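You operate a simulated robot arm through the tools that you are given. There is no shell and no other tool. Be economical: measure what you need, move in short steps, check, and stop when the job is done.

The job below is to be done with a simulated two-armed robot. You get a single attempt, and the scene is never put back.

TASK
On the clear middle of the grey bench, fold the cloth in half and then in half again.
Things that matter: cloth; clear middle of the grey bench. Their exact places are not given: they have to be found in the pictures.

Only the result counts: the job must be done as asked and must still hold three seconds after the hand-in. Knocking over, shifting, dropping, spilling or breaking anything else fails it. Flat cloth is picked up by pressing the open fingertips on it (5 to 10 N) and closing them slowly along it; thin cloth reads only 2 to 8 mm in the jaws.

THE ROBOT
Two 7-joint arms with two-finger parallel grippers on one trunk, on a base that drives. Base frame: it is fixed to the floor where the robot stands at the start and does not move with it; the origin is under the middle of the robot, x ahead of it, y to its left, z up. Readings come in mm, degrees, newtons and seconds.
The left shoulder is at the start at [70, 134, 1126], the right one opposite. Places, roughly: clear middle of the grey bench [500, 0, 900]. Payload 1.57 kg a hand.
The tool frame of a hand sits at the grasp point between the pads (the TCP): z along the fingers, y along the line on which they close. The tips reach 30 mm beyond it. The gripper opens to 80 mm. The fingers are 17 mm wide and 12 mm thick; the gripper's body (40 by 82 mm) begins 80 mm behind the TCP.
Orientation is told as [roll, pitch, yaw] about the base's x, y, z axes, in that order, counted from this pose: with the fingers straight down and closing along the base's y, the tool's x points along the base's -x, its y along +y and its z along -z.

THE INTERFACE
- The arms move only by the tool send_rows. It takes "left_increments", "right_increments" or both (then of equal length, played together; a hand with none holds still); each is a list of rows, each an object (a shift or turn left out is 0, a gripper value left out holds the last) with "xyz": the shift along the tool's x, y, z in mm, a list of three; "rot": the turn, a rotation vector about the tool's x, y, z in degrees, a list of three; "fingers": the finger opening in mm, from 0 to 80. In form: [{"xyz": [x, y, z], "rot": [wx, wy, wz], "fingers": fingers}, ...]. A call has 1 to 12 rows; each row shifts and turns the commanded pose from where the row before left it, along the tool's axes as they then stand. Each row takes 0.2 s and may step no farther than 50 mm and 8.6 degrees from the row before; otherwise, or with a gripper value out of range, the whole call is refused. Where a pose cannot be reached the arm comes as near as it can. A force on the tool above 40 N (or 10 N above the force at the start of the call, whichever is more), or a blocked arm, ends the call early, and 0.2 s more pass. Each finger travels about 153 mm/s and halts on what it meets, pressing with about 25 N; the grip force reading is that of the motor and also rises with nothing between the fingers. The clock runs only during rows and for 0.2 s after the last one: add rows that do not move to give the fingers time. It gives the time, the measured TCP pose, the force on the tool (base axes), the opening and the grip force at its end, in the units of the frame above (readings bear some noise).
- Cameras (640 x 400 px; columns grow to the right, rows downward): "scene" is now at [134.4, -4.9, 1344.1]; the picture's right is [-0.02, -1.00, 0.00], its down [-0.70, 0.01, -0.71] and it looks along [0.71, -0.01, -0.70] (base axes); focal length 263 px, centre (320, 200). "left" rides on the left gripper at [72, 7, -122] in its tool frame; the picture's right is [-0.09, 1.00, 0.00], its down [-0.84, -0.08, -0.54] and it looks along [-0.54, -0.05, 0.84] (tool axes); focal length 238 px, centre (320, 200). "right" rides on the right gripper at [72, -7, -122] in its tool frame; the picture's right is [0.09, 1.00, 0.00], its down [-0.84, 0.08, -0.54] and it looks along [-0.54, 0.05, 0.84] (tool axes); focal length 238 px, centre (320, 200).
- get_image(camera): a new picture of that camera. The clock stands still meanwhile.
- move_column(by): slides the trunk up (or, below 0, down) by that many mm; the arms and the scene camera ride with it, the base frame stays. It gives what a move gives, with no picture.
- base_move(legs): drives the robot by 1 to 6 legs, each [ahead, left, turn to the left] in mm, mm and degrees, along the robot's own axes; the way and the turn of a leg run together, so that a leg with both is an arc; at most 1500 mm and 180 degrees a leg. The arms and the cameras ride along, it lands a little off, and it stops where it bumps. It gives what a move gives.
- head_to(pan, tilt): turns the head with the scene camera to pan (to the left, within 86 degrees either way) and tilt (down, from -29 to 69), counted from straight ahead of the robot. It gives what a move gives.
- point_at(camera, pixels): for up to 12 pixels [column, row] of the newest picture of that camera ("zoom" is the newest enlarged one), the place [x, y, z] in the base frame of the surface seen there, good to about 2 mm, but the place of the scene camera against the robot may be out by one fixed shift of up to 12 mm in any direction. The clock stands still meanwhile.
- enlarge(camera, box): a new picture of the part [left, top, right, bottom] of that camera's present view, enlarged. The clock stands still meanwhile.
- finish_job(): hands the job in; it is judged then, once.

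Keep the steps short. Do not move on a guess: measure, check each grasp and each placing, and mend mistakes. In all there are 80 turns and 58 pictures (those below and enlarged ones count). Leave the grippers open and the arms clear of the work at the hand-in unless told otherwise, and finish with a single line.

The tools are called after "Request:" by a JSON object that holds its "api" and its "payload". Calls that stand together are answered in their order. send_rows: Moves the arms, as the interface text tells. Its arguments: {"type":"object","properties":{"left_increments":{"type":"array","items":{"type":"object","properties":{"xyz":{"type":"array","items":{"type":"number"}},"rot":{"type":"array","items":{"type":"number"}},"fingers":{"type":"number"}}}},"right_increments":{"type":"array","items":{"type":"object","properties":{"xyz":{"type":"array","items":{"type":"number"}},"rot":{"type":"array","items":{"type":"number"}},"fingers":{"type":"number"}}}}},"required":[]} The other tools are called the same way: move_column (by) slides the trunk up or down; base_move (legs) drives the base; head_to (pan, tilt) turns the head that bears the scene camera; get_image (camera) takes a picture; point_at (camera, pixels) gives the place of the surface under pixels of a picture; enlarge (camera, box) takes an enlarged picture of a part of a camera's view; finish_job () hands the job in.

At the start:

```text
t: 0.0
left_ee_pos: [433.8, 179.4, 1037.5]
left_ee_rot: [-0.1, -0.1, 0.1]
left_wrist_force: [0.3, 0.0, 0.8]
left_opening: 80.1
left_gripper_force: 0.1
right_ee_pos: [393.2, -195.0, 1023.7]
right_ee_rot: [0.0, 0.0, 0.0]
right_wrist_force: [-0.7, 0.8, 1.0]
right_opening: 80.1
right_gripper_force: 0.0
trunk travel left (down, up): [-700.0, 240.0]
robot x, y, heading: [-3.3, -1.2, 0.2]
head pan, tilt: [-1.1, 44.4]
```

scene: 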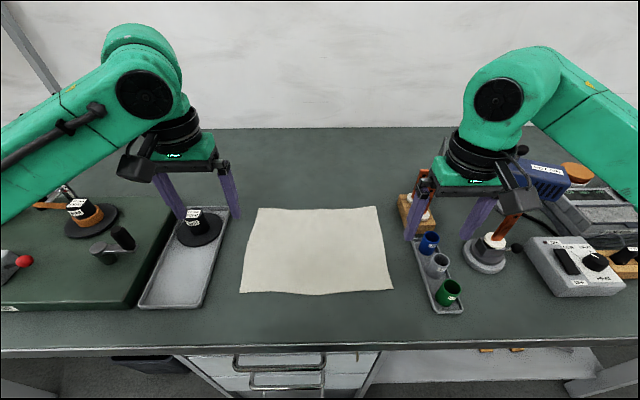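
right: 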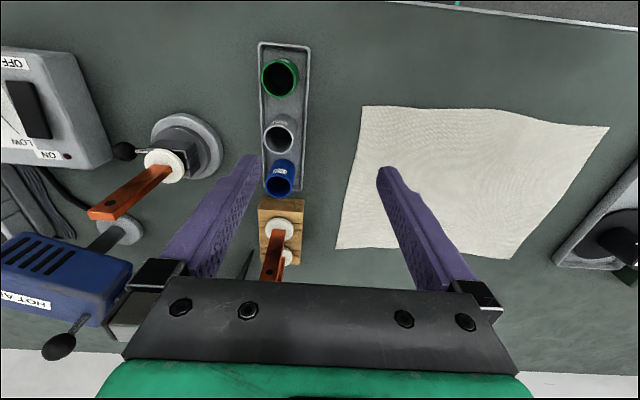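
left: 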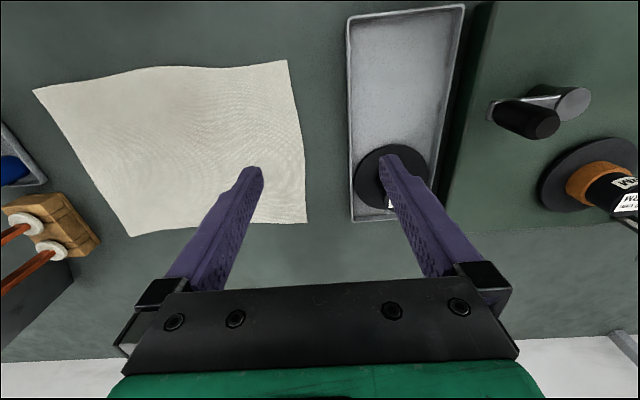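

I see the cloth lying flat in the scene picture with corners near (257,207), (377,206), (393,290) and (240,292). I measure those corners, the edge midpoints, and some bench points.

Request:
{"api": "point_at", "payload": {"camera": "scene", "pixels": [[259, 209], [375, 208], [391, 288], [242, 290], [318, 209], [318, 293], [383, 250], [250, 250], [320, 250], [320, 312], [230, 250], [425, 290]]}}

Request:
{"api": "point_at", "payload": {"camera": "left", "pixels": [[37, 92], [285, 63], [303, 220], [134, 234], [200, 150], [320, 130]]}}

Request:
{"api": "point_at", "payload": {"camera": "right", "pixels": [[365, 109], [606, 128], [510, 256], [340, 246], [440, 150], [320, 130]]}}

```text
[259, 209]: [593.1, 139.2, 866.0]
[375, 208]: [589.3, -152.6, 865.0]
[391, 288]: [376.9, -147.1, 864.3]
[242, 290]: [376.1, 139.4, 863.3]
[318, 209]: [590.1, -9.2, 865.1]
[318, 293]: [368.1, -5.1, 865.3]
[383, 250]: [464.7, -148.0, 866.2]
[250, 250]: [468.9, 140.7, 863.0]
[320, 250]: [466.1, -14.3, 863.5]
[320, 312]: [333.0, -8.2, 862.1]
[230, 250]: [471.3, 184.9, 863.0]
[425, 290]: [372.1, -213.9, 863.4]
```

```text
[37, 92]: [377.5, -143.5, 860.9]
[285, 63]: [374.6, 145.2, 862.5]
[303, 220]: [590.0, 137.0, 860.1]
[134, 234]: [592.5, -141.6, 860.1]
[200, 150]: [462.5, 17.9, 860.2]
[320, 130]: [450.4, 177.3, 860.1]
```

```text
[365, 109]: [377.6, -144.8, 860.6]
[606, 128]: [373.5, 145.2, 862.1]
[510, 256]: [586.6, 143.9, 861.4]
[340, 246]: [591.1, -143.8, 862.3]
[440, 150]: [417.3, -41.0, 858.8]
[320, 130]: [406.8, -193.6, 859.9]
```

The bench is at z≈860. The cloth spans x≈375–591 and y≈±144. I plan to lift the two far corners with both hands and fold toward the robot. I'll first move both hands in over the cloth, then forward at height, and narrow the fingers to 30 mm.

Request:
{"api": "send_rows", "payload": {"left_increments": [{"xyz": [0, -34, 0], "fingers": 30}, {"xyz": [0, -33.4, 0]}, {"xyz": [-36.8, 0, 5]}, {"xyz": [-36.8, 0, 20]}, {"xyz": [-36.8, 0, 20]}, {"xyz": [-36.8, 0, 20]}, {"xyz": [0, 0, 32]}, {}], "right_increments": [{"xyz": [0, 42, 0], "fingers": 30}, {"xyz": [0, 41, 0]}, {"xyz": [-46.9, 0, 0]}, {"xyz": [-46.9, 0, 15]}, {"xyz": [-46.9, 0, 15]}, {"xyz": [-46.9, 0, 15]}, {"xyz": [0, 0, 38]}, {}]}}

Request:
{"api": "get_image", "payload": {"camera": "left"}}

Request:
{"api": "get_image", "payload": {"camera": "right"}}

```text
t: 1.8
left_ee_pos: [578.9, 110.9, 938.9]
left_ee_rot: [0.1, 0.1, 0.0]
left_wrist_force: [0.2, 0.5, 0.5]
left_opening: 30.3
left_gripper_force: 0.0
right_ee_pos: [581.3, -112.9, 938.0]
right_ee_rot: [0.0, -0.1, 0.0]
right_wrist_force: [0.3, 0.2, 0.0]
right_opening: 29.9
right_gripper_force: 0.0
trunk travel left (down, up): [-700.0, 240.0]
robot x, y, heading: [4.6, -1.3, -0.2]
head pan, tilt: [-1.1, 44.4]
```

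```text
54 pictures are left
```

left: 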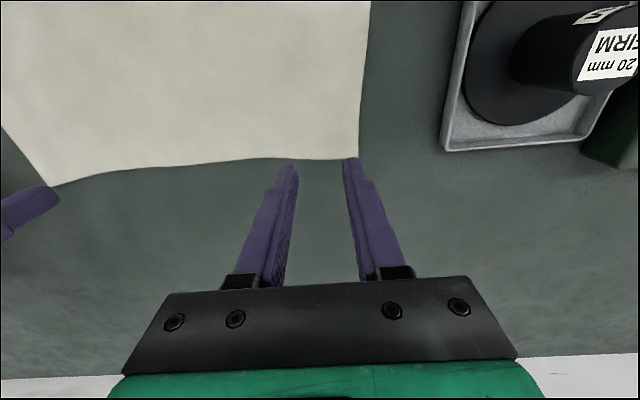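

```text
53 pictures are left
```

right: 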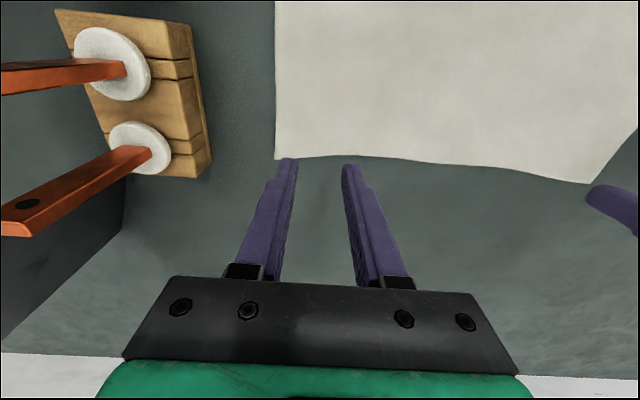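

Both hands are above the far corners. I measure the far edge near the fingers in the wrist pictures: left around (359,158) and (250,159), right around (275,158) and (380,157).

Request:
{"api": "point_at", "payload": {"camera": "left", "pixels": [[356, 156], [318, 157], [250, 157], [360, 100], [56, 184]]}}

Request:
{"api": "point_at", "payload": {"camera": "right", "pixels": [[277, 157], [318, 154], [380, 157], [278, 100], [590, 181]]}}

```text
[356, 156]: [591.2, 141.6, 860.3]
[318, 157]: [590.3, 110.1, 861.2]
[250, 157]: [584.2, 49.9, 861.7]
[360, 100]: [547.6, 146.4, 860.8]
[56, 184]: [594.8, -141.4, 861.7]
```

```text
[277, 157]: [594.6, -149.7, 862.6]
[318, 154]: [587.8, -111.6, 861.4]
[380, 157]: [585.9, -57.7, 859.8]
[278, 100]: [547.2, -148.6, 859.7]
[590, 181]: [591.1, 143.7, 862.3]
```

The edge is at x≈589 under the fingers, so the pads will land just inside it. I'll descend to about 2 mm above contact and read the forces.

Request:
{"api": "send_rows", "payload": {"left_increments": [{"xyz": [0, 0, 20]}, {"xyz": [0, 0, 16]}, {"xyz": [0, 0, 8]}, {}], "right_increments": [{"xyz": [1, 0, 20]}, {"xyz": [1, 0, 16]}, {"xyz": [0, 0, 7]}, {}]}}

```text
t: 2.8
left_ee_pos: [581.9, 112.4, 896.8]
left_ee_rot: [-0.1, -0.1, 0.0]
left_wrist_force: [0.5, 0.4, -0.3]
left_opening: 30.1
left_gripper_force: 0.0
right_ee_pos: [579.0, -112.5, 897.7]
right_ee_rot: [0.0, 0.0, -0.1]
right_wrist_force: [0.5, -0.2, -0.3]
right_opening: 29.9
right_gripper_force: 0.1
trunk travel left (down, up): [-700.0, 240.0]
robot x, y, heading: [-4.7, -0.4, 0.1]
head pan, tilt: [-1.1, 44.4]
```

No contact yet. I go down in 1.5 mm steps.

Request:
{"api": "send_rows", "payload": {"left_increments": [{"xyz": [2, 0, 1.5]}, {"xyz": [0, 0, 1.5]}, {}], "right_increments": [{"xyz": [0, 0, 1.5]}, {"xyz": [0, 0, 1.5]}, {}]}}

```text
t: 3.6
left_ee_pos: [578.1, 111.4, 894.6]
left_ee_rot: [-0.1, -0.1, 0.0]
left_wrist_force: [0.1, 1.2, 0.1]
left_opening: 29.8
left_gripper_force: 0.1
right_ee_pos: [579.3, -112.5, 895.2]
right_ee_rot: [0.1, -0.1, -0.1]
right_wrist_force: [-0.7, 0.3, 0.3]
right_opening: 30.2
right_gripper_force: 0.0
trunk travel left (down, up): [-700.0, 240.0]
robot x, y, heading: [-2.2, 0.9, 0.3]
head pan, tilt: [-1.1, 44.4]
```

Still no contact. I continue down in small steps.

Request:
{"api": "send_rows", "payload": {"left_increments": [{"xyz": [0, 0, 1]}, {"xyz": [0, 0, 1]}, {}], "right_increments": [{"xyz": [0, 0, 1]}, {"xyz": [0, 0, 1]}, {}]}}

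```text
t: 4.4
left_ee_pos: [578.3, 112.8, 892.2]
left_ee_rot: [0.0, 0.0, 0.0]
left_wrist_force: [-0.3, 0.6, 0.8]
left_opening: 30.3
left_gripper_force: 0.1
right_ee_pos: [578.9, -112.5, 893.0]
right_ee_rot: [0.0, 0.1, -0.1]
right_wrist_force: [-0.2, -0.1, 0.6]
right_opening: 30.0
right_gripper_force: 0.0
trunk travel left (down, up): [-700.0, 240.0]
robot x, y, heading: [1.2, 1.7, -0.0]
head pan, tilt: [-1.1, 44.4]
```

Request:
{"api": "send_rows", "payload": {"left_increments": [{"xyz": [0, 0, 1]}, {"xyz": [0, 0, 1]}, {}], "right_increments": [{"xyz": [0, 0, 1]}, {"xyz": [0, 0, 1]}, {}]}}

```text
t: 5.2
left_ee_pos: [577.5, 110.3, 891.1]
left_ee_rot: [-0.1, -0.1, 0.0]
left_wrist_force: [0.9, 1.0, 6.6]
left_opening: 30.0
left_gripper_force: 0.0
right_ee_pos: [578.4, -112.3, 892.9]
right_ee_rot: [0.0, -0.1, 0.0]
right_wrist_force: [0.5, -1.1, 0.6]
right_opening: 30.1
right_gripper_force: 0.0
trunk travel left (down, up): [-700.0, 240.0]
robot x, y, heading: [-2.9, 0.6, -0.2]
head pan, tilt: [-1.1, 44.4]
```

The left hand presses at 6.6 N and the right isn't touching yet. I lower the right hand only.

Request:
{"api": "send_rows", "payload": {"right_increments": [{"xyz": [0, 0, 1]}, {"xyz": [0, 0, 0.4]}, {}]}}

```text
t: 6.0
left_ee_pos: [577.8, 111.4, 891.7]
left_ee_rot: [0.0, -0.1, -0.1]
left_wrist_force: [1.8, 0.3, 9.4]
left_opening: 29.8
left_gripper_force: 0.0
right_ee_pos: [577.8, -111.2, 892.0]
right_ee_rot: [0.0, 0.0, -0.1]
right_wrist_force: [-1.0, -0.1, 1.6]
right_opening: 30.2
right_gripper_force: 0.0
trunk travel left (down, up): [-700.0, 240.0]
robot x, y, heading: [2.0, -1.5, 0.2]
head pan, tilt: [-1.1, 44.4]
```

Right reads 1.6 N, so it is just touching. I lower it a little more.

Request:
{"api": "send_rows", "payload": {"right_increments": [{"xyz": [0, 0, 0.7]}, {}, {}]}}

```text
t: 6.8
left_ee_pos: [576.4, 110.6, 891.7]
left_ee_rot: [0.0, 0.0, 0.0]
left_wrist_force: [1.3, -0.3, 6.2]
left_opening: 30.0
left_gripper_force: 0.1
right_ee_pos: [578.0, -112.0, 890.1]
right_ee_rot: [0.1, -0.2, -0.1]
right_wrist_force: [-0.4, -2.5, 9.3]
right_opening: 30.1
right_gripper_force: 0.2
trunk travel left (down, up): [-700.0, 240.0]
robot x, y, heading: [5.1, -1.3, -0.2]
head pan, tilt: [-1.1, 44.4]
```

Left presses at 6.2 N and right at 9.3 N, both in the range I want. Now I close the fingers slowly along the cloth.

Request:
{"api": "send_rows", "payload": {"left_increments": [{"fingers": 27}, {"fingers": 24}, {"fingers": 21}, {"fingers": 18}, {"fingers": 15}, {"fingers": 12}, {"fingers": 9}, {"fingers": 6}, {"fingers": 3}, {"fingers": 0}, {}, {}], "right_increments": [{"fingers": 27}, {"fingers": 24}, {"fingers": 21}, {"fingers": 18}, {"fingers": 15}, {"fingers": 12}, {"fingers": 9}, {"fingers": 6}, {"fingers": 3}, {"fingers": 0}, {}, {}]}}

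Request:
{"api": "get_image", "payload": {"camera": "left"}}

Request:
{"api": "get_image", "payload": {"camera": "right"}}

```text
t: 9.4
left_ee_pos: [576.8, 111.6, 890.9]
left_ee_rot: [-0.1, -0.1, 0.0]
left_wrist_force: [0.4, 0.5, 2.8]
left_opening: 0.0
left_gripper_force: 20.9
right_ee_pos: [578.0, -111.4, 892.2]
right_ee_rot: [0.1, -0.2, 0.0]
right_wrist_force: [-0.3, -0.2, 12.8]
right_opening: 2.3
right_gripper_force: 23.8
trunk travel left (down, up): [-700.0, 240.0]
robot x, y, heading: [1.7, -3.3, -0.1]
head pan, tilt: [-1.1, 44.4]
```

```text
52 pictures are left
```

left: 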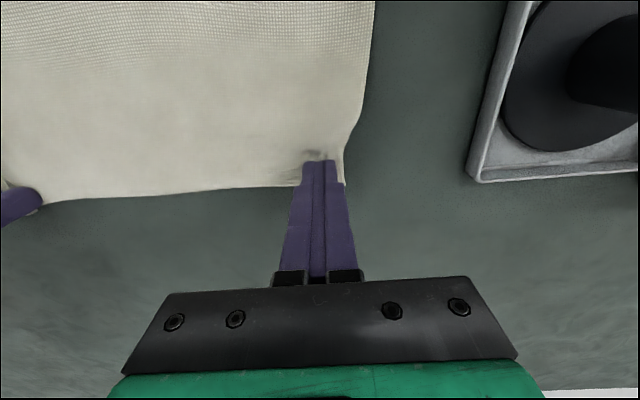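

```text
51 pictures are left
```

right: 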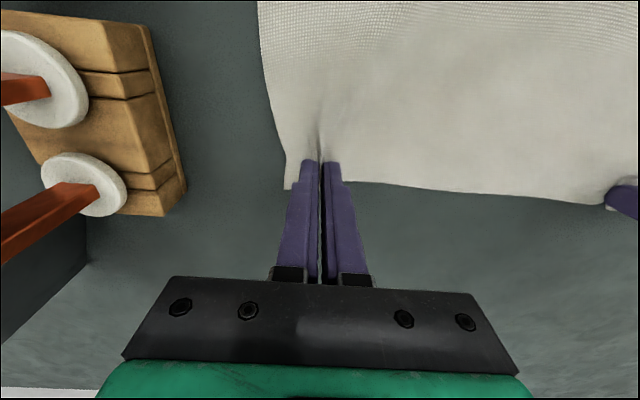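

The right hand has the cloth at 2.3 mm. The left reads 0.0 mm, a miss. I lift the left a little, reopen and press again, harder this time.

Request:
{"api": "send_rows", "payload": {"left_increments": [{"xyz": [0, 0, -6]}, {"fingers": 30}, {"xyz": [0, 0, 3]}, {"xyz": [0, 0, 2]}, {}]}}

Request:
{"api": "get_image", "payload": {"camera": "left"}}

```text
t: 10.6
left_ee_pos: [575.4, 111.4, 893.1]
left_ee_rot: [0.0, -0.2, 0.0]
left_wrist_force: [0.9, -0.1, 0.2]
left_opening: 30.0
left_gripper_force: 0.0
right_ee_pos: [577.7, -110.7, 891.8]
right_ee_rot: [0.0, -0.2, 0.0]
right_wrist_force: [0.0, 0.1, 14.1]
right_opening: 2.4
right_gripper_force: 23.7
trunk travel left (down, up): [-700.0, 240.0]
robot x, y, heading: [-0.8, 0.5, 0.2]
head pan, tilt: [-1.1, 44.4]
```

```text
50 pictures are left
```

left: 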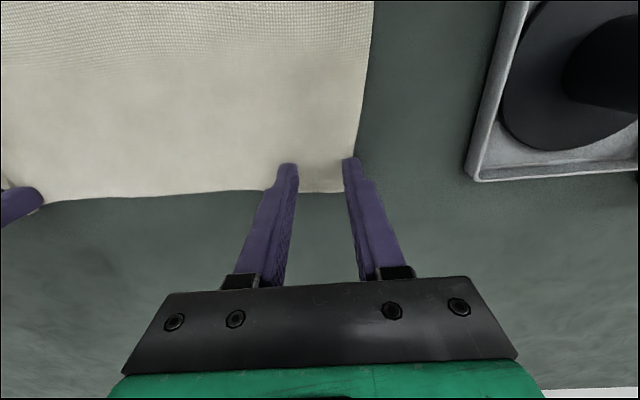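

The left outer finger now sits on the cloth's side edge near (352,165). I raise the hand, move it 12 mm inward, and press down again.

Request:
{"api": "send_rows", "payload": {"left_increments": [{"xyz": [0, 0, -4]}, {"xyz": [0, -12, 0]}, {"xyz": [0, 0, 3]}, {"xyz": [0, 0, 2]}, {"xyz": [0, 0, 1]}, {}]}}

```text
t: 12.0
left_ee_pos: [577.4, 99.6, 891.0]
left_ee_rot: [-0.1, -0.3, 0.0]
left_wrist_force: [1.8, 2.1, 10.4]
left_opening: 30.0
left_gripper_force: 0.1
right_ee_pos: [576.0, -111.7, 891.6]
right_ee_rot: [0.0, -0.2, 0.0]
right_wrist_force: [2.3, 1.0, 10.6]
right_opening: 2.1
right_gripper_force: 23.8
trunk travel left (down, up): [-700.0, 240.0]
robot x, y, heading: [-1.3, 1.1, 0.0]
head pan, tilt: [-1.1, 44.4]
```

The left hand presses at 10.4 N. I close it slowly.

Request:
{"api": "send_rows", "payload": {"left_increments": [{"fingers": 27}, {"fingers": 24}, {"fingers": 21}, {"fingers": 18}, {"fingers": 15}, {"fingers": 12}, {"fingers": 9}, {"fingers": 6}, {"fingers": 3}, {"fingers": 0}, {}, {}]}}

Request:
{"api": "get_image", "payload": {"camera": "left"}}

```text
t: 14.6
left_ee_pos: [575.8, 98.7, 891.3]
left_ee_rot: [-0.1, -0.1, 0.1]
left_wrist_force: [-0.6, -9.3, 21.5]
left_opening: 1.8
left_gripper_force: 23.9
right_ee_pos: [577.6, -111.9, 891.3]
right_ee_rot: [0.1, -0.2, -0.1]
right_wrist_force: [-0.2, 10.2, 0.8]
right_opening: 2.4
right_gripper_force: 23.4
trunk travel left (down, up): [-700.0, 240.0]
robot x, y, heading: [0.2, 0.8, 0.1]
head pan, tilt: [-1.1, 44.4]
```

```text
49 pictures are left
```

left: 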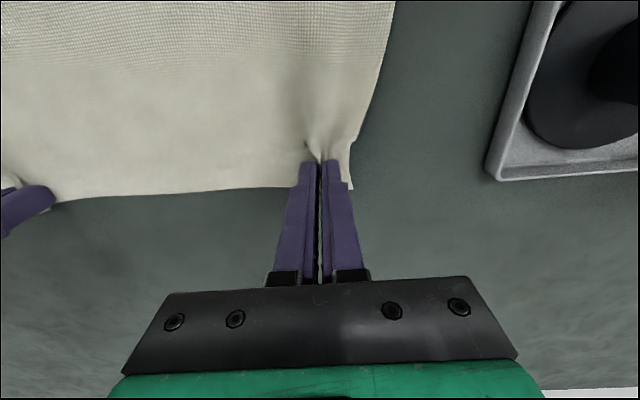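

Both hands hold the cloth (1.8 and 2.4 mm) with the edge pulled taut between them at about 10 N. I ease them slightly inward and lift along the first half of the arc.

Request:
{"api": "send_rows", "payload": {"left_increments": [{"xyz": [0, -2, -5]}, {"xyz": [2, -1, -10]}, {"xyz": [4, 0, -14]}, {"xyz": [8, 0, -14]}, {"xyz": [12, 0, -13]}, {"xyz": [14, 0, -10]}, {"xyz": [17, 0, -7]}, {"xyz": [18, 0, -4]}, {"xyz": [19, 0, -1]}, {}], "right_increments": [{"xyz": [0, 2, -5]}, {"xyz": [2, 1, -10]}, {"xyz": [4, 0, -14]}, {"xyz": [8, 0, -14]}, {"xyz": [12, 0, -13]}, {"xyz": [14, 0, -10]}, {"xyz": [17, 0, -7]}, {"xyz": [18, 0, -4]}, {"xyz": [19, 0, -1]}, {}]}}

Request:
{"api": "get_image", "payload": {"camera": "scene"}}

```text
t: 16.8
left_ee_pos: [484.3, 95.1, 968.4]
left_ee_rot: [0.0, 0.1, 0.2]
left_wrist_force: [-0.5, -0.4, -1.0]
left_opening: 2.2
left_gripper_force: 23.5
right_ee_pos: [486.7, -108.4, 966.2]
right_ee_rot: [0.1, 0.0, -0.1]
right_wrist_force: [0.9, -0.4, 0.7]
right_opening: 2.0
right_gripper_force: 23.4
trunk travel left (down, up): [-700.0, 240.0]
robot x, y, heading: [0.8, 1.9, -0.3]
head pan, tilt: [-1.1, 44.4]
```

```text
48 pictures are left
```

scene: 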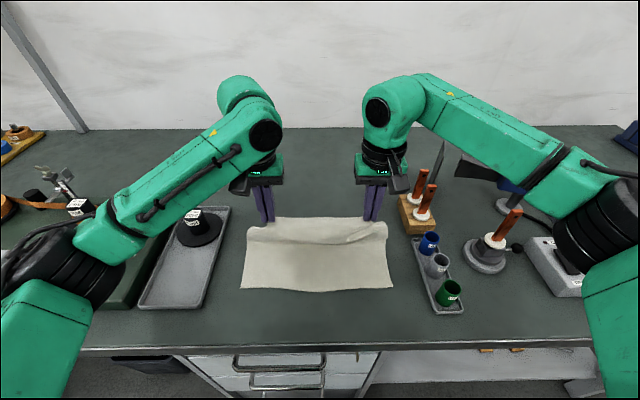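

The far edge is up and the near edge hasn't moved. I continue the arc toward the robot, tilting the fingers forward 30° so the edge lies down well, and stop about 10 mm above the cloth.

Request:
{"api": "send_rows", "payload": {"left_increments": [{"xyz": [24, 1, -0.4], "rot": [0, -5, 0]}, {"xyz": [20.9, 1, 2.6], "rot": [0, -5, 0]}, {"xyz": [20.6, 0, 4.0], "rot": [0, -5, 0]}, {"xyz": [18.7, 0, 6.2], "rot": [0, -5, 0]}, {"xyz": [18.3, 0, 8.2], "rot": [0, -5, 0]}, {"xyz": [14.9, 0, 7.6], "rot": [0, -5, 0]}, {"xyz": [10.3, 0, 7.9]}, {"xyz": [6.7, 0, 7.7]}, {}], "right_increments": [{"xyz": [24, -1, -0.4], "rot": [0, -5, 0]}, {"xyz": [20.9, -1, 2.6], "rot": [0, -5, 0]}, {"xyz": [20.6, 0, 4.0], "rot": [0, -5, 0]}, {"xyz": [18.7, 0, 6.2], "rot": [0, -5, 0]}, {"xyz": [18.3, 0, 8.2], "rot": [0, -5, 0]}, {"xyz": [14.9, 0, 7.6], "rot": [0, -5, 0]}, {"xyz": [10.3, 0, 7.9]}, {"xyz": [6.7, 0, 7.7]}, {}]}}

Request:
{"api": "get_image", "payload": {"camera": "scene"}}

Request:
{"api": "get_image", "payload": {"camera": "left"}}

```text
t: 18.8
left_ee_pos: [379.7, 96.1, 892.3]
left_ee_rot: [-0.1, -30.3, 0.2]
left_wrist_force: [0.2, -2.1, 13.2]
left_opening: 1.9
left_gripper_force: 23.7
left hand out of reach, approached as far as the arm can: row 6
right_ee_pos: [372.0, -110.3, 895.1]
right_ee_rot: [0.0, -30.0, 0.0]
right_wrist_force: [0.8, 3.6, 0.8]
right_opening: 2.4
right_gripper_force: 24.1
trunk travel left (down, up): [-700.0, 240.0]
robot x, y, heading: [-1.0, -4.9, -0.1]
head pan, tilt: [-1.1, 44.4]
```

```text
47 pictures are left
```

scene: 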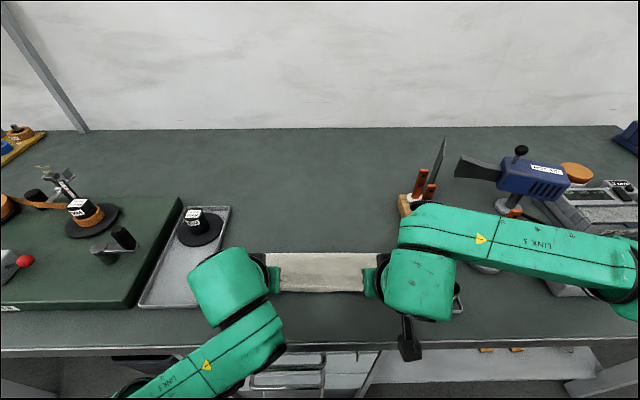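

```text
46 pictures are left
```

left: 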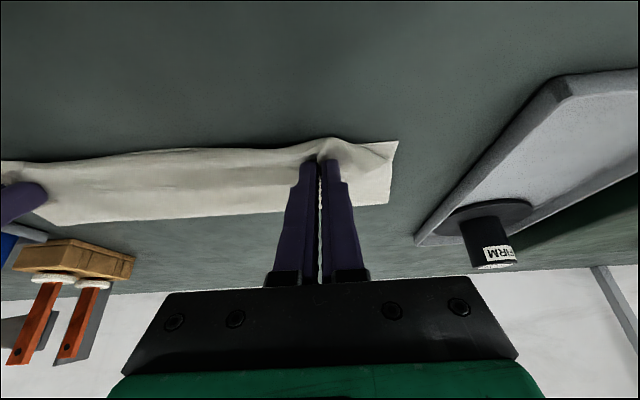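

The left hand touches at 13 N and is about 7 mm farther ahead than planned. The right hand is about 3 mm up. I measure the near edge from the left camera and take the right camera's view too.

Request:
{"api": "point_at", "payload": {"camera": "left", "pixels": [[396, 143], [388, 201], [335, 141], [310, 148], [240, 152], [150, 155], [60, 222], [270, 211]]}}

Request:
{"api": "get_image", "payload": {"camera": "right"}}

Request:
{"api": "enlarge", "payload": {"camera": "scene", "box": [200, 220, 440, 370]}}

```text
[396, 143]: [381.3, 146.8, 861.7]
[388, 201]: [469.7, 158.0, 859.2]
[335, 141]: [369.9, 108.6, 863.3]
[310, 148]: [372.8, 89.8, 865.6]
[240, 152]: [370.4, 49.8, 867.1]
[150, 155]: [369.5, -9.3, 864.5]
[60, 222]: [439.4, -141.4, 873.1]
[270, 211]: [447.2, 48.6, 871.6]
```

```text
45 pictures are left
```

right: 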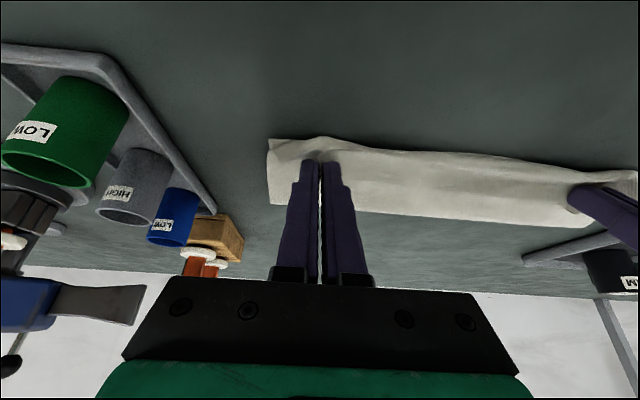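

```text
2.67 times, centred on (320, 295) of scene
```

zoom: 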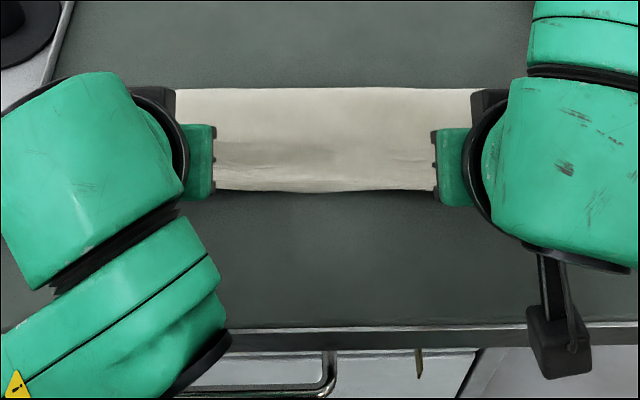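

The held edge at x≈370 lines up with the lower near edge, so this is a good match. I lower the right hand to touch, then open both slowly so the gathered cloth spreads back.

Request:
{"api": "send_rows", "payload": {"right_increments": [{"xyz": [1.2, 0, 2.2]}, {}, {"fingers": 4}, {"fingers": 8}, {"fingers": 12}, {"fingers": 16}, {"fingers": 20}, {"fingers": 24}, {"fingers": 28}, {}], "left_increments": [{}, {}, {"fingers": 4}, {"fingers": 8}, {"fingers": 12}, {"fingers": 16}, {"fingers": 20}, {"fingers": 24}, {"fingers": 28}, {}]}}

```text
t: 21.0
left_ee_pos: [378.5, 95.9, 893.2]
left_ee_rot: [0.0, -30.2, 0.1]
left_wrist_force: [2.3, -0.6, 26.5]
left_opening: 18.0
left_gripper_force: 0.1
right_ee_pos: [369.8, -111.0, 894.2]
right_ee_rot: [0.1, -30.2, -0.1]
right_wrist_force: [0.6, 0.0, 0.4]
right_opening: 27.5
right_gripper_force: 0.0
trunk travel left (down, up): [-700.0, 240.0]
robot x, y, heading: [1.0, 2.0, 0.1]
head pan, tilt: [-1.1, 44.4]
```

The right hand is open and touching lightly. The left presses at 26 N and its fingers stuck at 18 mm. I raise the left slightly and let it finish opening.

Request:
{"api": "send_rows", "payload": {"left_increments": [{"xyz": [-0.5, 0, -0.9]}, {}, {"xyz": [-0.5, 0, -0.9], "fingers": 30}, {}]}}

Request:
{"api": "get_image", "payload": {"camera": "left"}}

```text
t: 22.0
left_ee_pos: [379.0, 96.6, 892.7]
left_ee_rot: [0.0, -29.9, 0.0]
left_wrist_force: [0.2, 0.5, 12.1]
left_opening: 22.7
left_gripper_force: 0.1
right_ee_pos: [371.4, -110.3, 893.5]
right_ee_rot: [0.0, -30.1, -0.1]
right_wrist_force: [-0.1, -0.2, 1.0]
right_opening: 28.0
right_gripper_force: 0.0
trunk travel left (down, up): [-700.0, 240.0]
robot x, y, heading: [-1.2, -0.3, 0.0]
head pan, tilt: [-1.1, 44.4]
```

```text
43 pictures are left
```

left: 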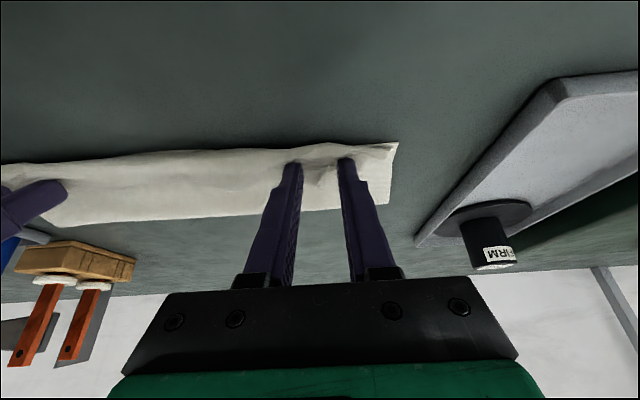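

The left fingers are apart and the cloth is released. Both hands now go straight up.

Request:
{"api": "send_rows", "payload": {"left_increments": [{"xyz": [-1, 0, -1.7]}, {"xyz": [-2.5, 0, -4.3]}, {"xyz": [-10, 0, -17.3]}, {"xyz": [-15, 0, -26], "rot": [0, 7.5, 0]}, {"rot": [0, 7.5, 0]}, {"rot": [0, 7.5, 0]}, {"rot": [0, 7.5, 0]}, {"xyz": [0, 35, -20]}, {"xyz": [0, 35, 0]}, {}], "right_increments": [{"xyz": [-1, 0, -1.7]}, {"xyz": [-2.5, 0, -4.3]}, {"xyz": [-10, 0, -17.3]}, {"xyz": [-15, 0, -26], "rot": [0, 7.5, 0]}, {"rot": [0, 7.5, 0]}, {"rot": [0, 7.5, 0]}, {"rot": [0, 7.5, 0]}, {"xyz": [0, -30, -30]}, {"xyz": [0, -25, -20]}, {}]}}

Request:
{"api": "get_image", "payload": {"camera": "scene"}}

Request:
{"api": "get_image", "payload": {"camera": "left"}}

```text
t: 24.2
left_ee_pos: [390.9, 151.5, 965.9]
left_ee_rot: [-0.1, 0.1, 0.1]
left_wrist_force: [-0.1, 0.6, 0.6]
left_opening: 30.1
left_gripper_force: 0.1
left hand out of reach, approached as far as the arm can: row 3, 4
right_ee_pos: [373.7, -166.2, 998.9]
right_ee_rot: [0.1, 0.0, 0.1]
right_wrist_force: [-0.1, 0.3, -1.0]
right_opening: 28.2
right_gripper_force: 0.2
trunk travel left (down, up): [-700.0, 240.0]
robot x, y, heading: [-2.8, -2.4, 0.0]
head pan, tilt: [-1.1, 44.4]
```

```text
42 pictures are left
```

scene: 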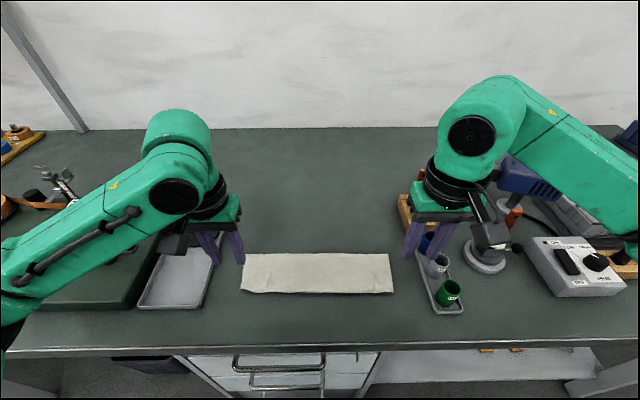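

```text
41 pictures are left
```

left: 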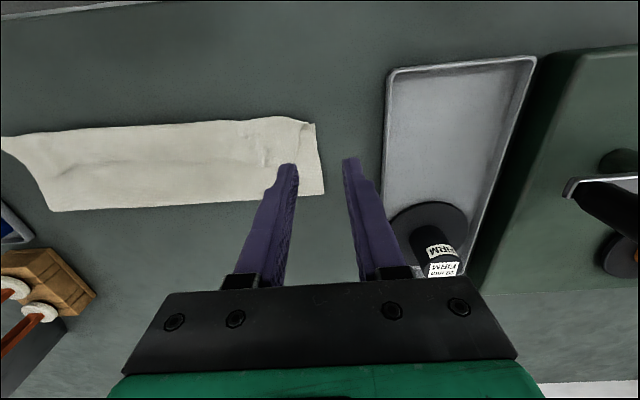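

The first fold looks good. I enlarge the view to measure the strip.

Request:
{"api": "enlarge", "payload": {"camera": "scene", "box": [220, 230, 420, 310]}}

Request:
{"api": "point_at", "payload": {"camera": "left", "pixels": [[314, 126], [301, 122], [322, 192], [318, 160], [220, 124], [200, 198], [55, 206], [15, 140], [262, 155]]}}

```text
3.20 times, centred on (320, 270) of scene
```

zoom: 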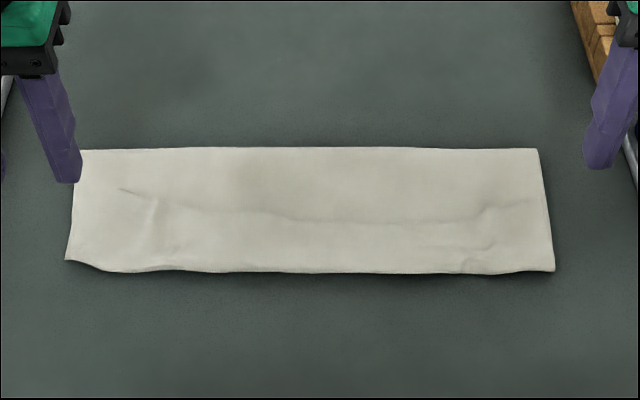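

```text
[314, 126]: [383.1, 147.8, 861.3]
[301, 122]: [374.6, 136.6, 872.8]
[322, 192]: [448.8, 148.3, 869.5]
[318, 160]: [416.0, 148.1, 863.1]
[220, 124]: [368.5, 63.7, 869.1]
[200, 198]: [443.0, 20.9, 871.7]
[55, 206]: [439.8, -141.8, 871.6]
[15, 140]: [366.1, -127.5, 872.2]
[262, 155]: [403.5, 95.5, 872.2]
```

The strip spans y≈−146 to 148. Next I'll fold its right end onto its left end with the right hand turned 90° so it closes along the end edge. I measure the strip's right end and the heights of the nearby cups and block first.

Request:
{"api": "point_at", "payload": {"camera": "zoom", "pixels": [[534, 153], [551, 267], [544, 210], [500, 150], [500, 268], [300, 149], [300, 268], [84, 153], [70, 258], [540, 160]]}}

Request:
{"api": "get_image", "payload": {"camera": "right"}}

Request:
{"api": "point_at", "payload": {"camera": "scene", "pixels": [[430, 235], [438, 256], [448, 283], [420, 262], [198, 216], [200, 240], [160, 290]]}}

```text
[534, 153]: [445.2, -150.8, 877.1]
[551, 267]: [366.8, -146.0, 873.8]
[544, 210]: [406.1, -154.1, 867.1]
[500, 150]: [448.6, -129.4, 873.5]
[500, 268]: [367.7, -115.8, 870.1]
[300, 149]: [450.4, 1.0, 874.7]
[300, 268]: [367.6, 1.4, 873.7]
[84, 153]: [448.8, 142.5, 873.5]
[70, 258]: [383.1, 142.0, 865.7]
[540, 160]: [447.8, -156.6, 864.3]
```

```text
39 pictures are left
```

right: 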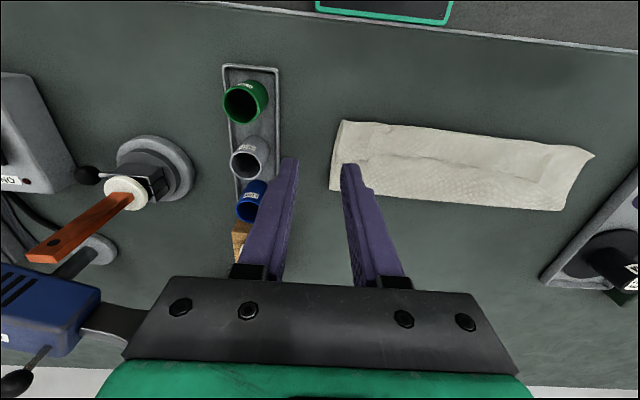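

```text
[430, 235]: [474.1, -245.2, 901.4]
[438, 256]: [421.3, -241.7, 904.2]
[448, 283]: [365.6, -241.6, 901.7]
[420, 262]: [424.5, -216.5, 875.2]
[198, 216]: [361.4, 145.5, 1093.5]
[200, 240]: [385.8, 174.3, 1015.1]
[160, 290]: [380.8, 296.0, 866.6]
```

The strip seems narrower than half of 220 mm. I check this in the right wrist picture, from near edge points to fold edge points.

Request:
{"api": "point_at", "payload": {"camera": "right", "pixels": [[344, 123], [332, 188], [400, 127], [396, 193], [470, 137], [460, 200], [550, 150], [545, 207], [592, 157], [562, 208], [338, 155], [370, 165]]}}

Request:
{"api": "enlarge", "payload": {"camera": "right", "box": [310, 90, 630, 240]}}

```text
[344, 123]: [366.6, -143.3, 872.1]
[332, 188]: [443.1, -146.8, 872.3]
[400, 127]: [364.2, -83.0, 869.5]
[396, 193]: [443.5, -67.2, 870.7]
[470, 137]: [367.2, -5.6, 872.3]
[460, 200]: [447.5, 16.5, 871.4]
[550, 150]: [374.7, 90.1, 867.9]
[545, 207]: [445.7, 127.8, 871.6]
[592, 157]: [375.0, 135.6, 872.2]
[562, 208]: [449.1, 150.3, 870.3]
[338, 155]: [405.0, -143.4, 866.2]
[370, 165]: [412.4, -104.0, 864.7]
```

```text
2.00 times, centred on (470, 165) of right
```

zoom: 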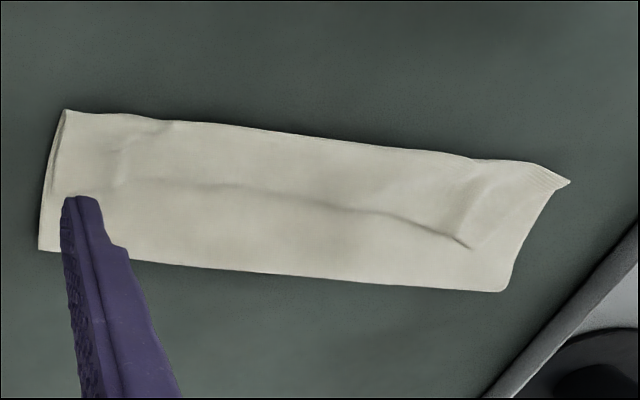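

The strip is only about 80 mm wide, so there may be extra slack or an edge turned under. I look closer with both wrist cameras, and move the right hand away to the right.

Request:
{"api": "send_rows", "payload": {"left_increments": [{"xyz": [20, -20, 10]}, {"xyz": [20, -20, 10]}, {}], "right_increments": [{"xyz": [20, 10, 20]}, {"xyz": [20, 10, 20]}, {}]}}

Request:
{"api": "get_image", "payload": {"camera": "left"}}

Request:
{"api": "get_image", "payload": {"camera": "right"}}

```text
t: 25.0
left_ee_pos: [351.6, 111.7, 945.0]
left_ee_rot: [-0.1, 0.0, 0.0]
left_wrist_force: [1.1, -0.9, 0.4]
left_opening: 30.0
left_gripper_force: 0.1
right_ee_pos: [332.5, -145.6, 960.2]
right_ee_rot: [0.0, 0.0, 0.0]
right_wrist_force: [-0.1, -0.6, 0.0]
right_opening: 28.0
right_gripper_force: 0.1
trunk travel left (down, up): [-700.0, 240.0]
robot x, y, heading: [-1.7, 0.3, -0.1]
head pan, tilt: [-1.1, 44.4]
```

```text
37 pictures are left
```

left: 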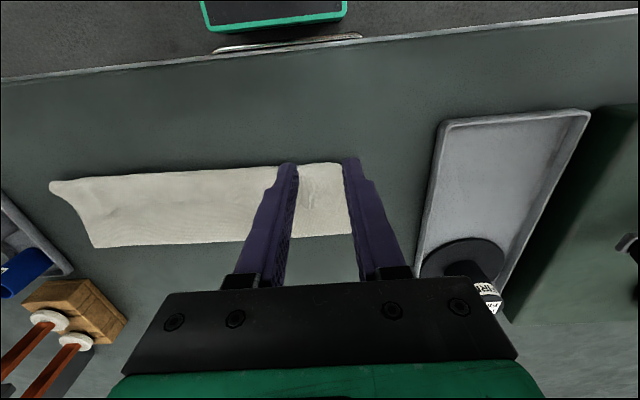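

```text
36 pictures are left
```

right: 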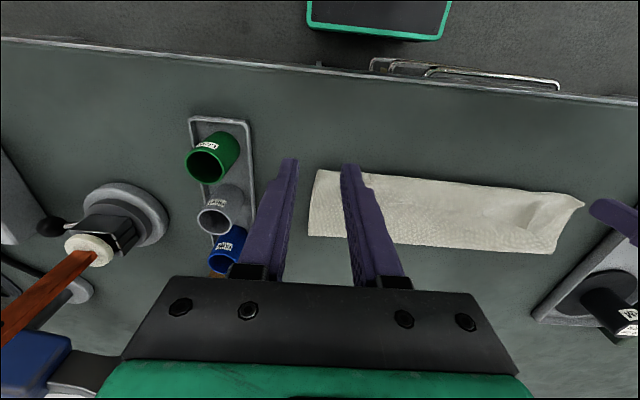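

I enlarge the scene view at each end of the strip.

Request:
{"api": "enlarge", "payload": {"camera": "scene", "box": [340, 240, 404, 304]}}

Request:
{"api": "enlarge", "payload": {"camera": "right", "box": [480, 150, 640, 270]}}

```text
6.25 times, centred on (372, 272) of scene
```

zoom: 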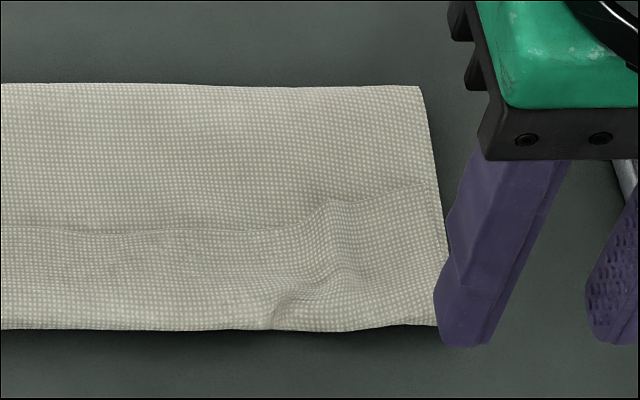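

```text
3.33 times, centred on (560, 210) of right
```

zoom: 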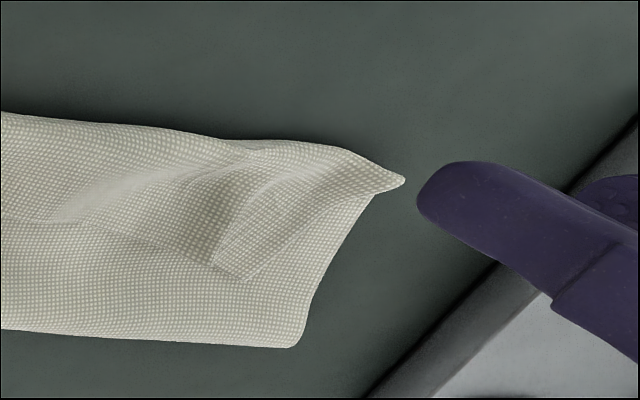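

In this view the step line, with a corner near zoom (240,275), looks like the flap's own edge turned back on top. The flap overshot the near edge and doubled over, so this has to be opened and redone. I measure the turned-back edge.

Request:
{"api": "point_at", "payload": {"camera": "zoom", "pixels": [[240, 272], [200, 262], [120, 235], [40, 220], [300, 150], [225, 200], [180, 215], [270, 230], [330, 215], [250, 300], [400, 180], [150, 140]]}}

Request:
{"api": "send_rows", "payload": {"right_increments": [{"xyz": [0, -30, -10]}, {}], "left_increments": [{"xyz": [0, 40, -20]}, {"xyz": [0, 30, -20]}]}}

Request:
{"api": "enlarge", "payload": {"camera": "scene", "box": [230, 240, 400, 304]}}

```text
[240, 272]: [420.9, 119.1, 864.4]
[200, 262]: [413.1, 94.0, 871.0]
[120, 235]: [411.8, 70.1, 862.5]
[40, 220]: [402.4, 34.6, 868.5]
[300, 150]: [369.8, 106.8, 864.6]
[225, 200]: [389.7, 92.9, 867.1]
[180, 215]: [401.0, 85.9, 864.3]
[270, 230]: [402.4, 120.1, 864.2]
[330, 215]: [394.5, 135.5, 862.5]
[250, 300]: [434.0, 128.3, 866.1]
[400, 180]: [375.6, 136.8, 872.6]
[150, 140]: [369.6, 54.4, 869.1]
```

```text
t: 25.6
left_ee_pos: [350.5, 182.0, 983.8]
left_ee_rot: [-0.1, 0.0, -0.1]
left_wrist_force: [0.7, 0.2, 0.5]
left_opening: 29.8
left_gripper_force: 0.1
right_ee_pos: [333.4, -176.5, 970.6]
right_ee_rot: [0.0, 0.1, 0.0]
right_wrist_force: [-0.1, 0.3, 0.4]
right_opening: 28.1
right_gripper_force: 0.0
trunk travel left (down, up): [-700.0, 240.0]
robot x, y, heading: [-4.1, -0.9, -0.3]
head pan, tilt: [-1.1, 44.4]
```

```text
3.76 times, centred on (315, 272) of scene
```

zoom: 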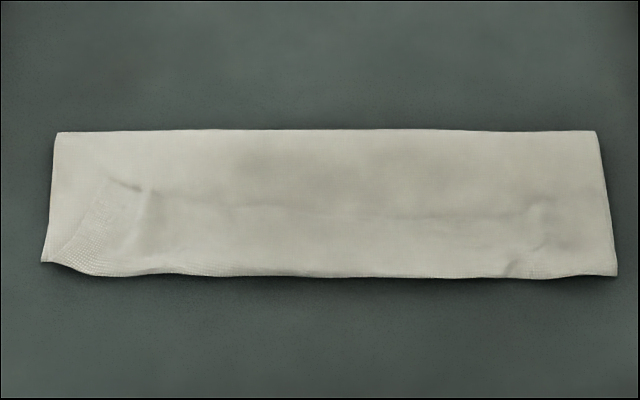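

The step runs between the two pinch marks, which fits a turned-back edge. I measure the step on both sides in this view.

Request:
{"api": "point_at", "payload": {"camera": "zoom", "pixels": [[148, 192], [120, 184], [135, 182], [250, 205], [350, 214], [450, 214], [515, 211], [545, 198], [590, 194], [535, 225], [545, 185], [148, 220]]}}

Request:
{"api": "get_image", "payload": {"camera": "left"}}

```text
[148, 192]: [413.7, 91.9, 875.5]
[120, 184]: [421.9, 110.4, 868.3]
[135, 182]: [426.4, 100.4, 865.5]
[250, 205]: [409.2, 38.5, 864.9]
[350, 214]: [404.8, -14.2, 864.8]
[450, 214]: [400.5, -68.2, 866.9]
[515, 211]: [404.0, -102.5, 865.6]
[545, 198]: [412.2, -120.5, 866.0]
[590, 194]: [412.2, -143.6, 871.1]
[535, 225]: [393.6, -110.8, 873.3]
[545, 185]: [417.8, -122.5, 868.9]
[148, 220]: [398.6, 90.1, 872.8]
```

```text
32 pictures are left
```

left: 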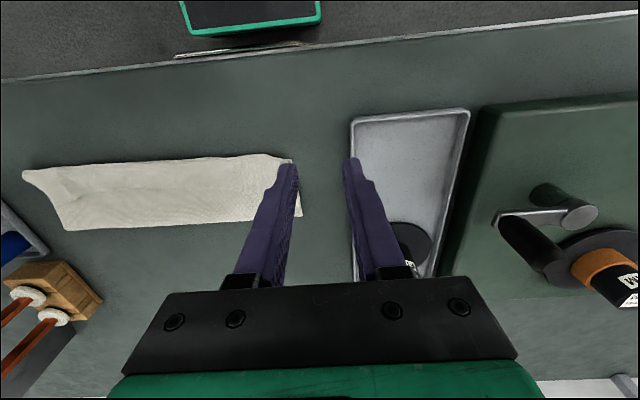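

I found ridges left at y≈91 and right at y≈−111, both standing at z≈874. I move the open fingers over them and stop with tips just above.

Request:
{"api": "send_rows", "payload": {"left_increments": [{"xyz": [-18.5, -30, 0]}, {"xyz": [-18.5, -30, 0]}, {"xyz": [-18.5, -29, 0]}, {"xyz": [0, 0, 35]}, {"xyz": [0, 0, 30]}, {"xyz": [0, 0, 14]}, {}], "right_increments": [{"xyz": [-22.2, 21.8, 0]}, {"xyz": [-22.2, 21.8, 0]}, {"xyz": [-22.2, 21.8, 0], "fingers": 30}, {"xyz": [0, 0, 25]}, {"xyz": [0, 0, 25]}, {"xyz": [0, 0, 16]}, {}]}}

Request:
{"api": "get_image", "payload": {"camera": "left"}}

Request:
{"api": "get_image", "payload": {"camera": "right"}}

```text
t: 27.2
left_ee_pos: [406.3, 89.6, 901.7]
left_ee_rot: [-0.1, 0.0, 0.0]
left_wrist_force: [-0.2, -0.2, 0.3]
left_opening: 30.1
left_gripper_force: 0.1
right_ee_pos: [400.5, -111.9, 901.9]
right_ee_rot: [0.0, 0.0, 0.0]
right_wrist_force: [0.1, 0.6, 0.2]
right_opening: 29.9
right_gripper_force: 0.0
trunk travel left (down, up): [-700.0, 240.0]
robot x, y, heading: [-1.2, -1.3, -0.1]
head pan, tilt: [-1.1, 44.4]
```

```text
31 pictures are left
```

left: 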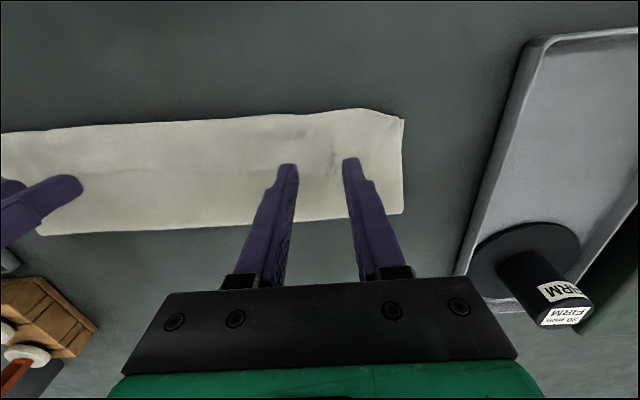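

```text
30 pictures are left
```

right: 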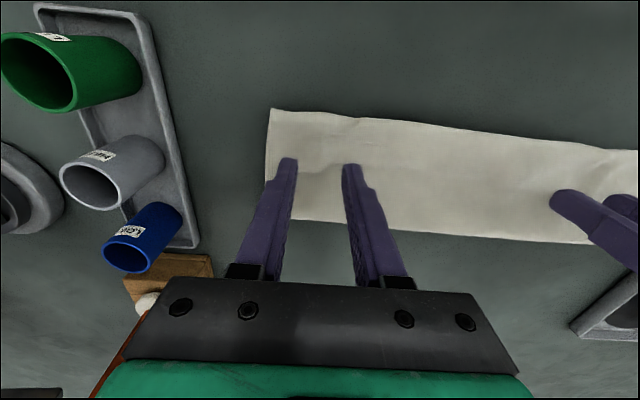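

The fingers straddle both ridges. I lower them by 6 mm and read the forces.

Request:
{"api": "send_rows", "payload": {"left_increments": [{"xyz": [0, 0, 4]}, {"xyz": [0, 0, 2]}, {}], "right_increments": [{"xyz": [0, 0, 4]}, {"xyz": [0, 0, 2]}, {}]}}

```text
t: 28.0
left_ee_pos: [405.1, 91.2, 898.1]
left_ee_rot: [0.1, -0.1, 0.0]
left_wrist_force: [0.3, -0.2, 0.0]
left_opening: 29.9
left_gripper_force: 0.0
right_ee_pos: [398.9, -111.4, 896.2]
right_ee_rot: [0.0, -0.1, 0.0]
right_wrist_force: [0.4, -0.3, 0.3]
right_opening: 29.7
right_gripper_force: 0.1
trunk travel left (down, up): [-700.0, 240.0]
robot x, y, heading: [-2.6, 3.5, 0.1]
head pan, tilt: [-1.1, 44.4]
```

Still no contact. I go down another 2 mm.

Request:
{"api": "send_rows", "payload": {"left_increments": [{"xyz": [0, 0, 1]}, {"xyz": [0, 0, 1]}, {}], "right_increments": [{"xyz": [0, 0, 1]}, {"xyz": [0, 0, 0.5]}, {}]}}

```text
t: 28.8
left_ee_pos: [404.9, 91.2, 896.5]
left_ee_rot: [0.0, 0.0, 0.0]
left_wrist_force: [-0.2, -0.5, 0.2]
left_opening: 30.1
left_gripper_force: 0.1
right_ee_pos: [401.2, -112.2, 897.6]
right_ee_rot: [0.0, 0.0, -0.1]
right_wrist_force: [0.2, 0.3, 0.7]
right_opening: 30.0
right_gripper_force: 0.1
trunk travel left (down, up): [-700.0, 240.0]
robot x, y, heading: [0.6, 1.4, -0.0]
head pan, tilt: [-1.1, 44.4]
```

Tips are at about z 866 and the ridges reach 874, so the fingers straddle them lightly. I close slowly here to catch only the top layer.

Request:
{"api": "send_rows", "payload": {"left_increments": [{"xyz": [0, 0, 1], "fingers": 27}, {"fingers": 23}, {"fingers": 19}, {"fingers": 15}, {"fingers": 11}, {"fingers": 7}, {"fingers": 3}, {"fingers": 0}, {}, {}], "right_increments": [{"xyz": [0, 0, 1], "fingers": 27}, {"fingers": 23}, {"fingers": 19}, {"fingers": 15}, {"fingers": 11}, {"fingers": 7}, {"fingers": 3}, {"fingers": 0}, {}, {}]}}

```text
t: 31.0
left_ee_pos: [405.0, 90.5, 897.0]
left_ee_rot: [0.0, 0.1, 0.0]
left_wrist_force: [-0.3, -0.8, -0.4]
left_opening: 2.0
left_gripper_force: 23.4
right_ee_pos: [398.5, -111.2, 895.8]
right_ee_rot: [0.0, 0.2, -0.1]
right_wrist_force: [0.2, 0.6, -0.5]
right_opening: 2.3
right_gripper_force: 24.1
trunk travel left (down, up): [-700.0, 240.0]
robot x, y, heading: [-1.5, -1.7, 0.1]
head pan, tilt: [-1.1, 44.4]
```

Both hold one layer (2.0 and 2.3 mm). I lift 60 mm, move slightly away from the robot, and look.

Request:
{"api": "send_rows", "payload": {"left_increments": [{"xyz": [0, 0, -10]}, {"xyz": [0, 0, -15]}, {"xyz": [-5, 0, -15]}, {"xyz": [-10, 0, -15]}, {"xyz": [-10, 0, -15]}, {}], "right_increments": [{"xyz": [0, 0, -10]}, {"xyz": [0, 0, -15]}, {"xyz": [-5, 0, -15]}, {"xyz": [-10, 0, -15]}, {"xyz": [-10, 0, -15]}, {}]}}

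Request:
{"api": "get_image", "payload": {"camera": "scene"}}

```text
t: 32.4
left_ee_pos: [431.1, 92.7, 964.3]
left_ee_rot: [0.0, 0.0, 0.1]
left_wrist_force: [0.3, 0.2, -0.1]
left_opening: 2.0
left_gripper_force: 23.4
right_ee_pos: [424.8, -111.2, 965.6]
right_ee_rot: [-0.1, 0.1, 0.0]
right_wrist_force: [-0.1, -0.2, -0.6]
right_opening: 2.4
right_gripper_force: 23.7
trunk travel left (down, up): [-700.0, 240.0]
robot x, y, heading: [0.7, 0.0, -0.1]
head pan, tilt: [-1.1, 44.4]
```

```text
29 pictures are left
```

scene: 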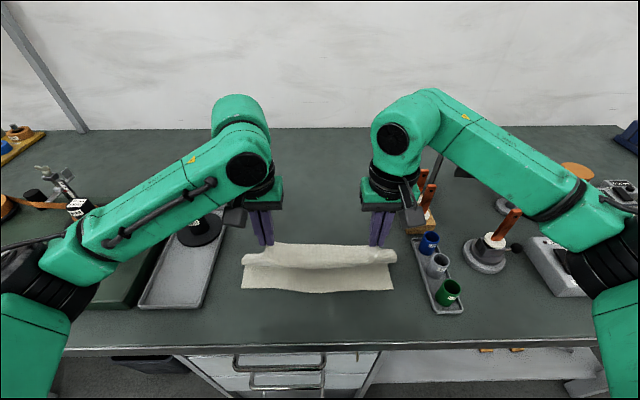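

The flap lifts cleanly and the lower layer stays put. I carry the flap back toward the far side so the fold line returns to the middle (x≈483), keeping it taut.

Request:
{"api": "send_rows", "payload": {"left_increments": [{"xyz": [-19, 0, 0]}, {"xyz": [-19, 0, 0]}, {"xyz": [-19, 0, 0]}, {"xyz": [-19, 0, 0]}, {"xyz": [-19, 0, 0]}, {"xyz": [-19, 0, 0]}, {}, {}], "right_increments": [{"xyz": [-20, 0, 0]}, {"xyz": [-20, 0, 0]}, {"xyz": [-20, 0, 0]}, {"xyz": [-20, 0, 0]}, {"xyz": [-20, 0, 0]}, {"xyz": [-20, 0, 0]}, {}, {}]}}

Request:
{"api": "get_image", "payload": {"camera": "scene"}}

```text
t: 34.2
left_ee_pos: [547.3, 92.6, 965.7]
left_ee_rot: [0.0, 0.0, 0.0]
left_wrist_force: [0.8, -0.2, 0.0]
left_opening: 1.9
left_gripper_force: 23.6
right_ee_pos: [545.1, -111.5, 966.3]
right_ee_rot: [0.0, -0.1, 0.0]
right_wrist_force: [0.1, -0.5, -0.8]
right_opening: 2.3
right_gripper_force: 23.9
trunk travel left (down, up): [-700.0, 240.0]
robot x, y, heading: [1.6, 0.6, 0.0]
head pan, tilt: [-1.1, 44.4]
```

```text
28 pictures are left
```

scene: 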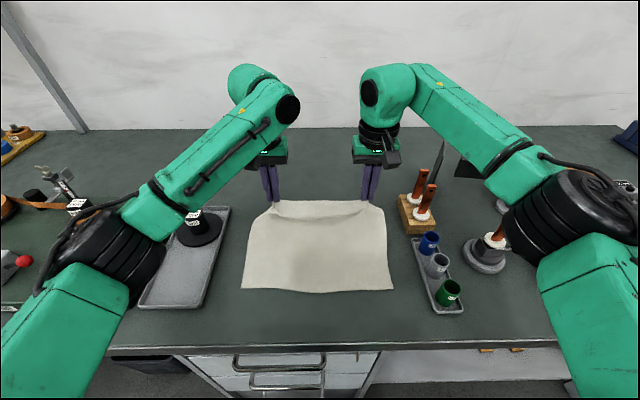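

The cloth rises smoothly to the hands now. I measure its profile along the middle to find where it leaves the bench.

Request:
{"api": "point_at", "payload": {"camera": "scene", "pixels": [[318, 205], [318, 215], [318, 225], [318, 235], [318, 245], [318, 255], [318, 265], [318, 290], [245, 286], [388, 286], [285, 203], [362, 203]]}}

```text
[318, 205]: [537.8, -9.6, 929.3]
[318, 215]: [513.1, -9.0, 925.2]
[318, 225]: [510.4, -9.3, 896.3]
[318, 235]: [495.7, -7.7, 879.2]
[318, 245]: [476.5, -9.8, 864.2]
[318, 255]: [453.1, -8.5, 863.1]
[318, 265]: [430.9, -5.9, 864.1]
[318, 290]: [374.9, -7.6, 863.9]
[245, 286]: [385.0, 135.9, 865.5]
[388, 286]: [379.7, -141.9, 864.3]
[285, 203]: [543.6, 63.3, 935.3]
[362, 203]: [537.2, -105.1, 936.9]
```

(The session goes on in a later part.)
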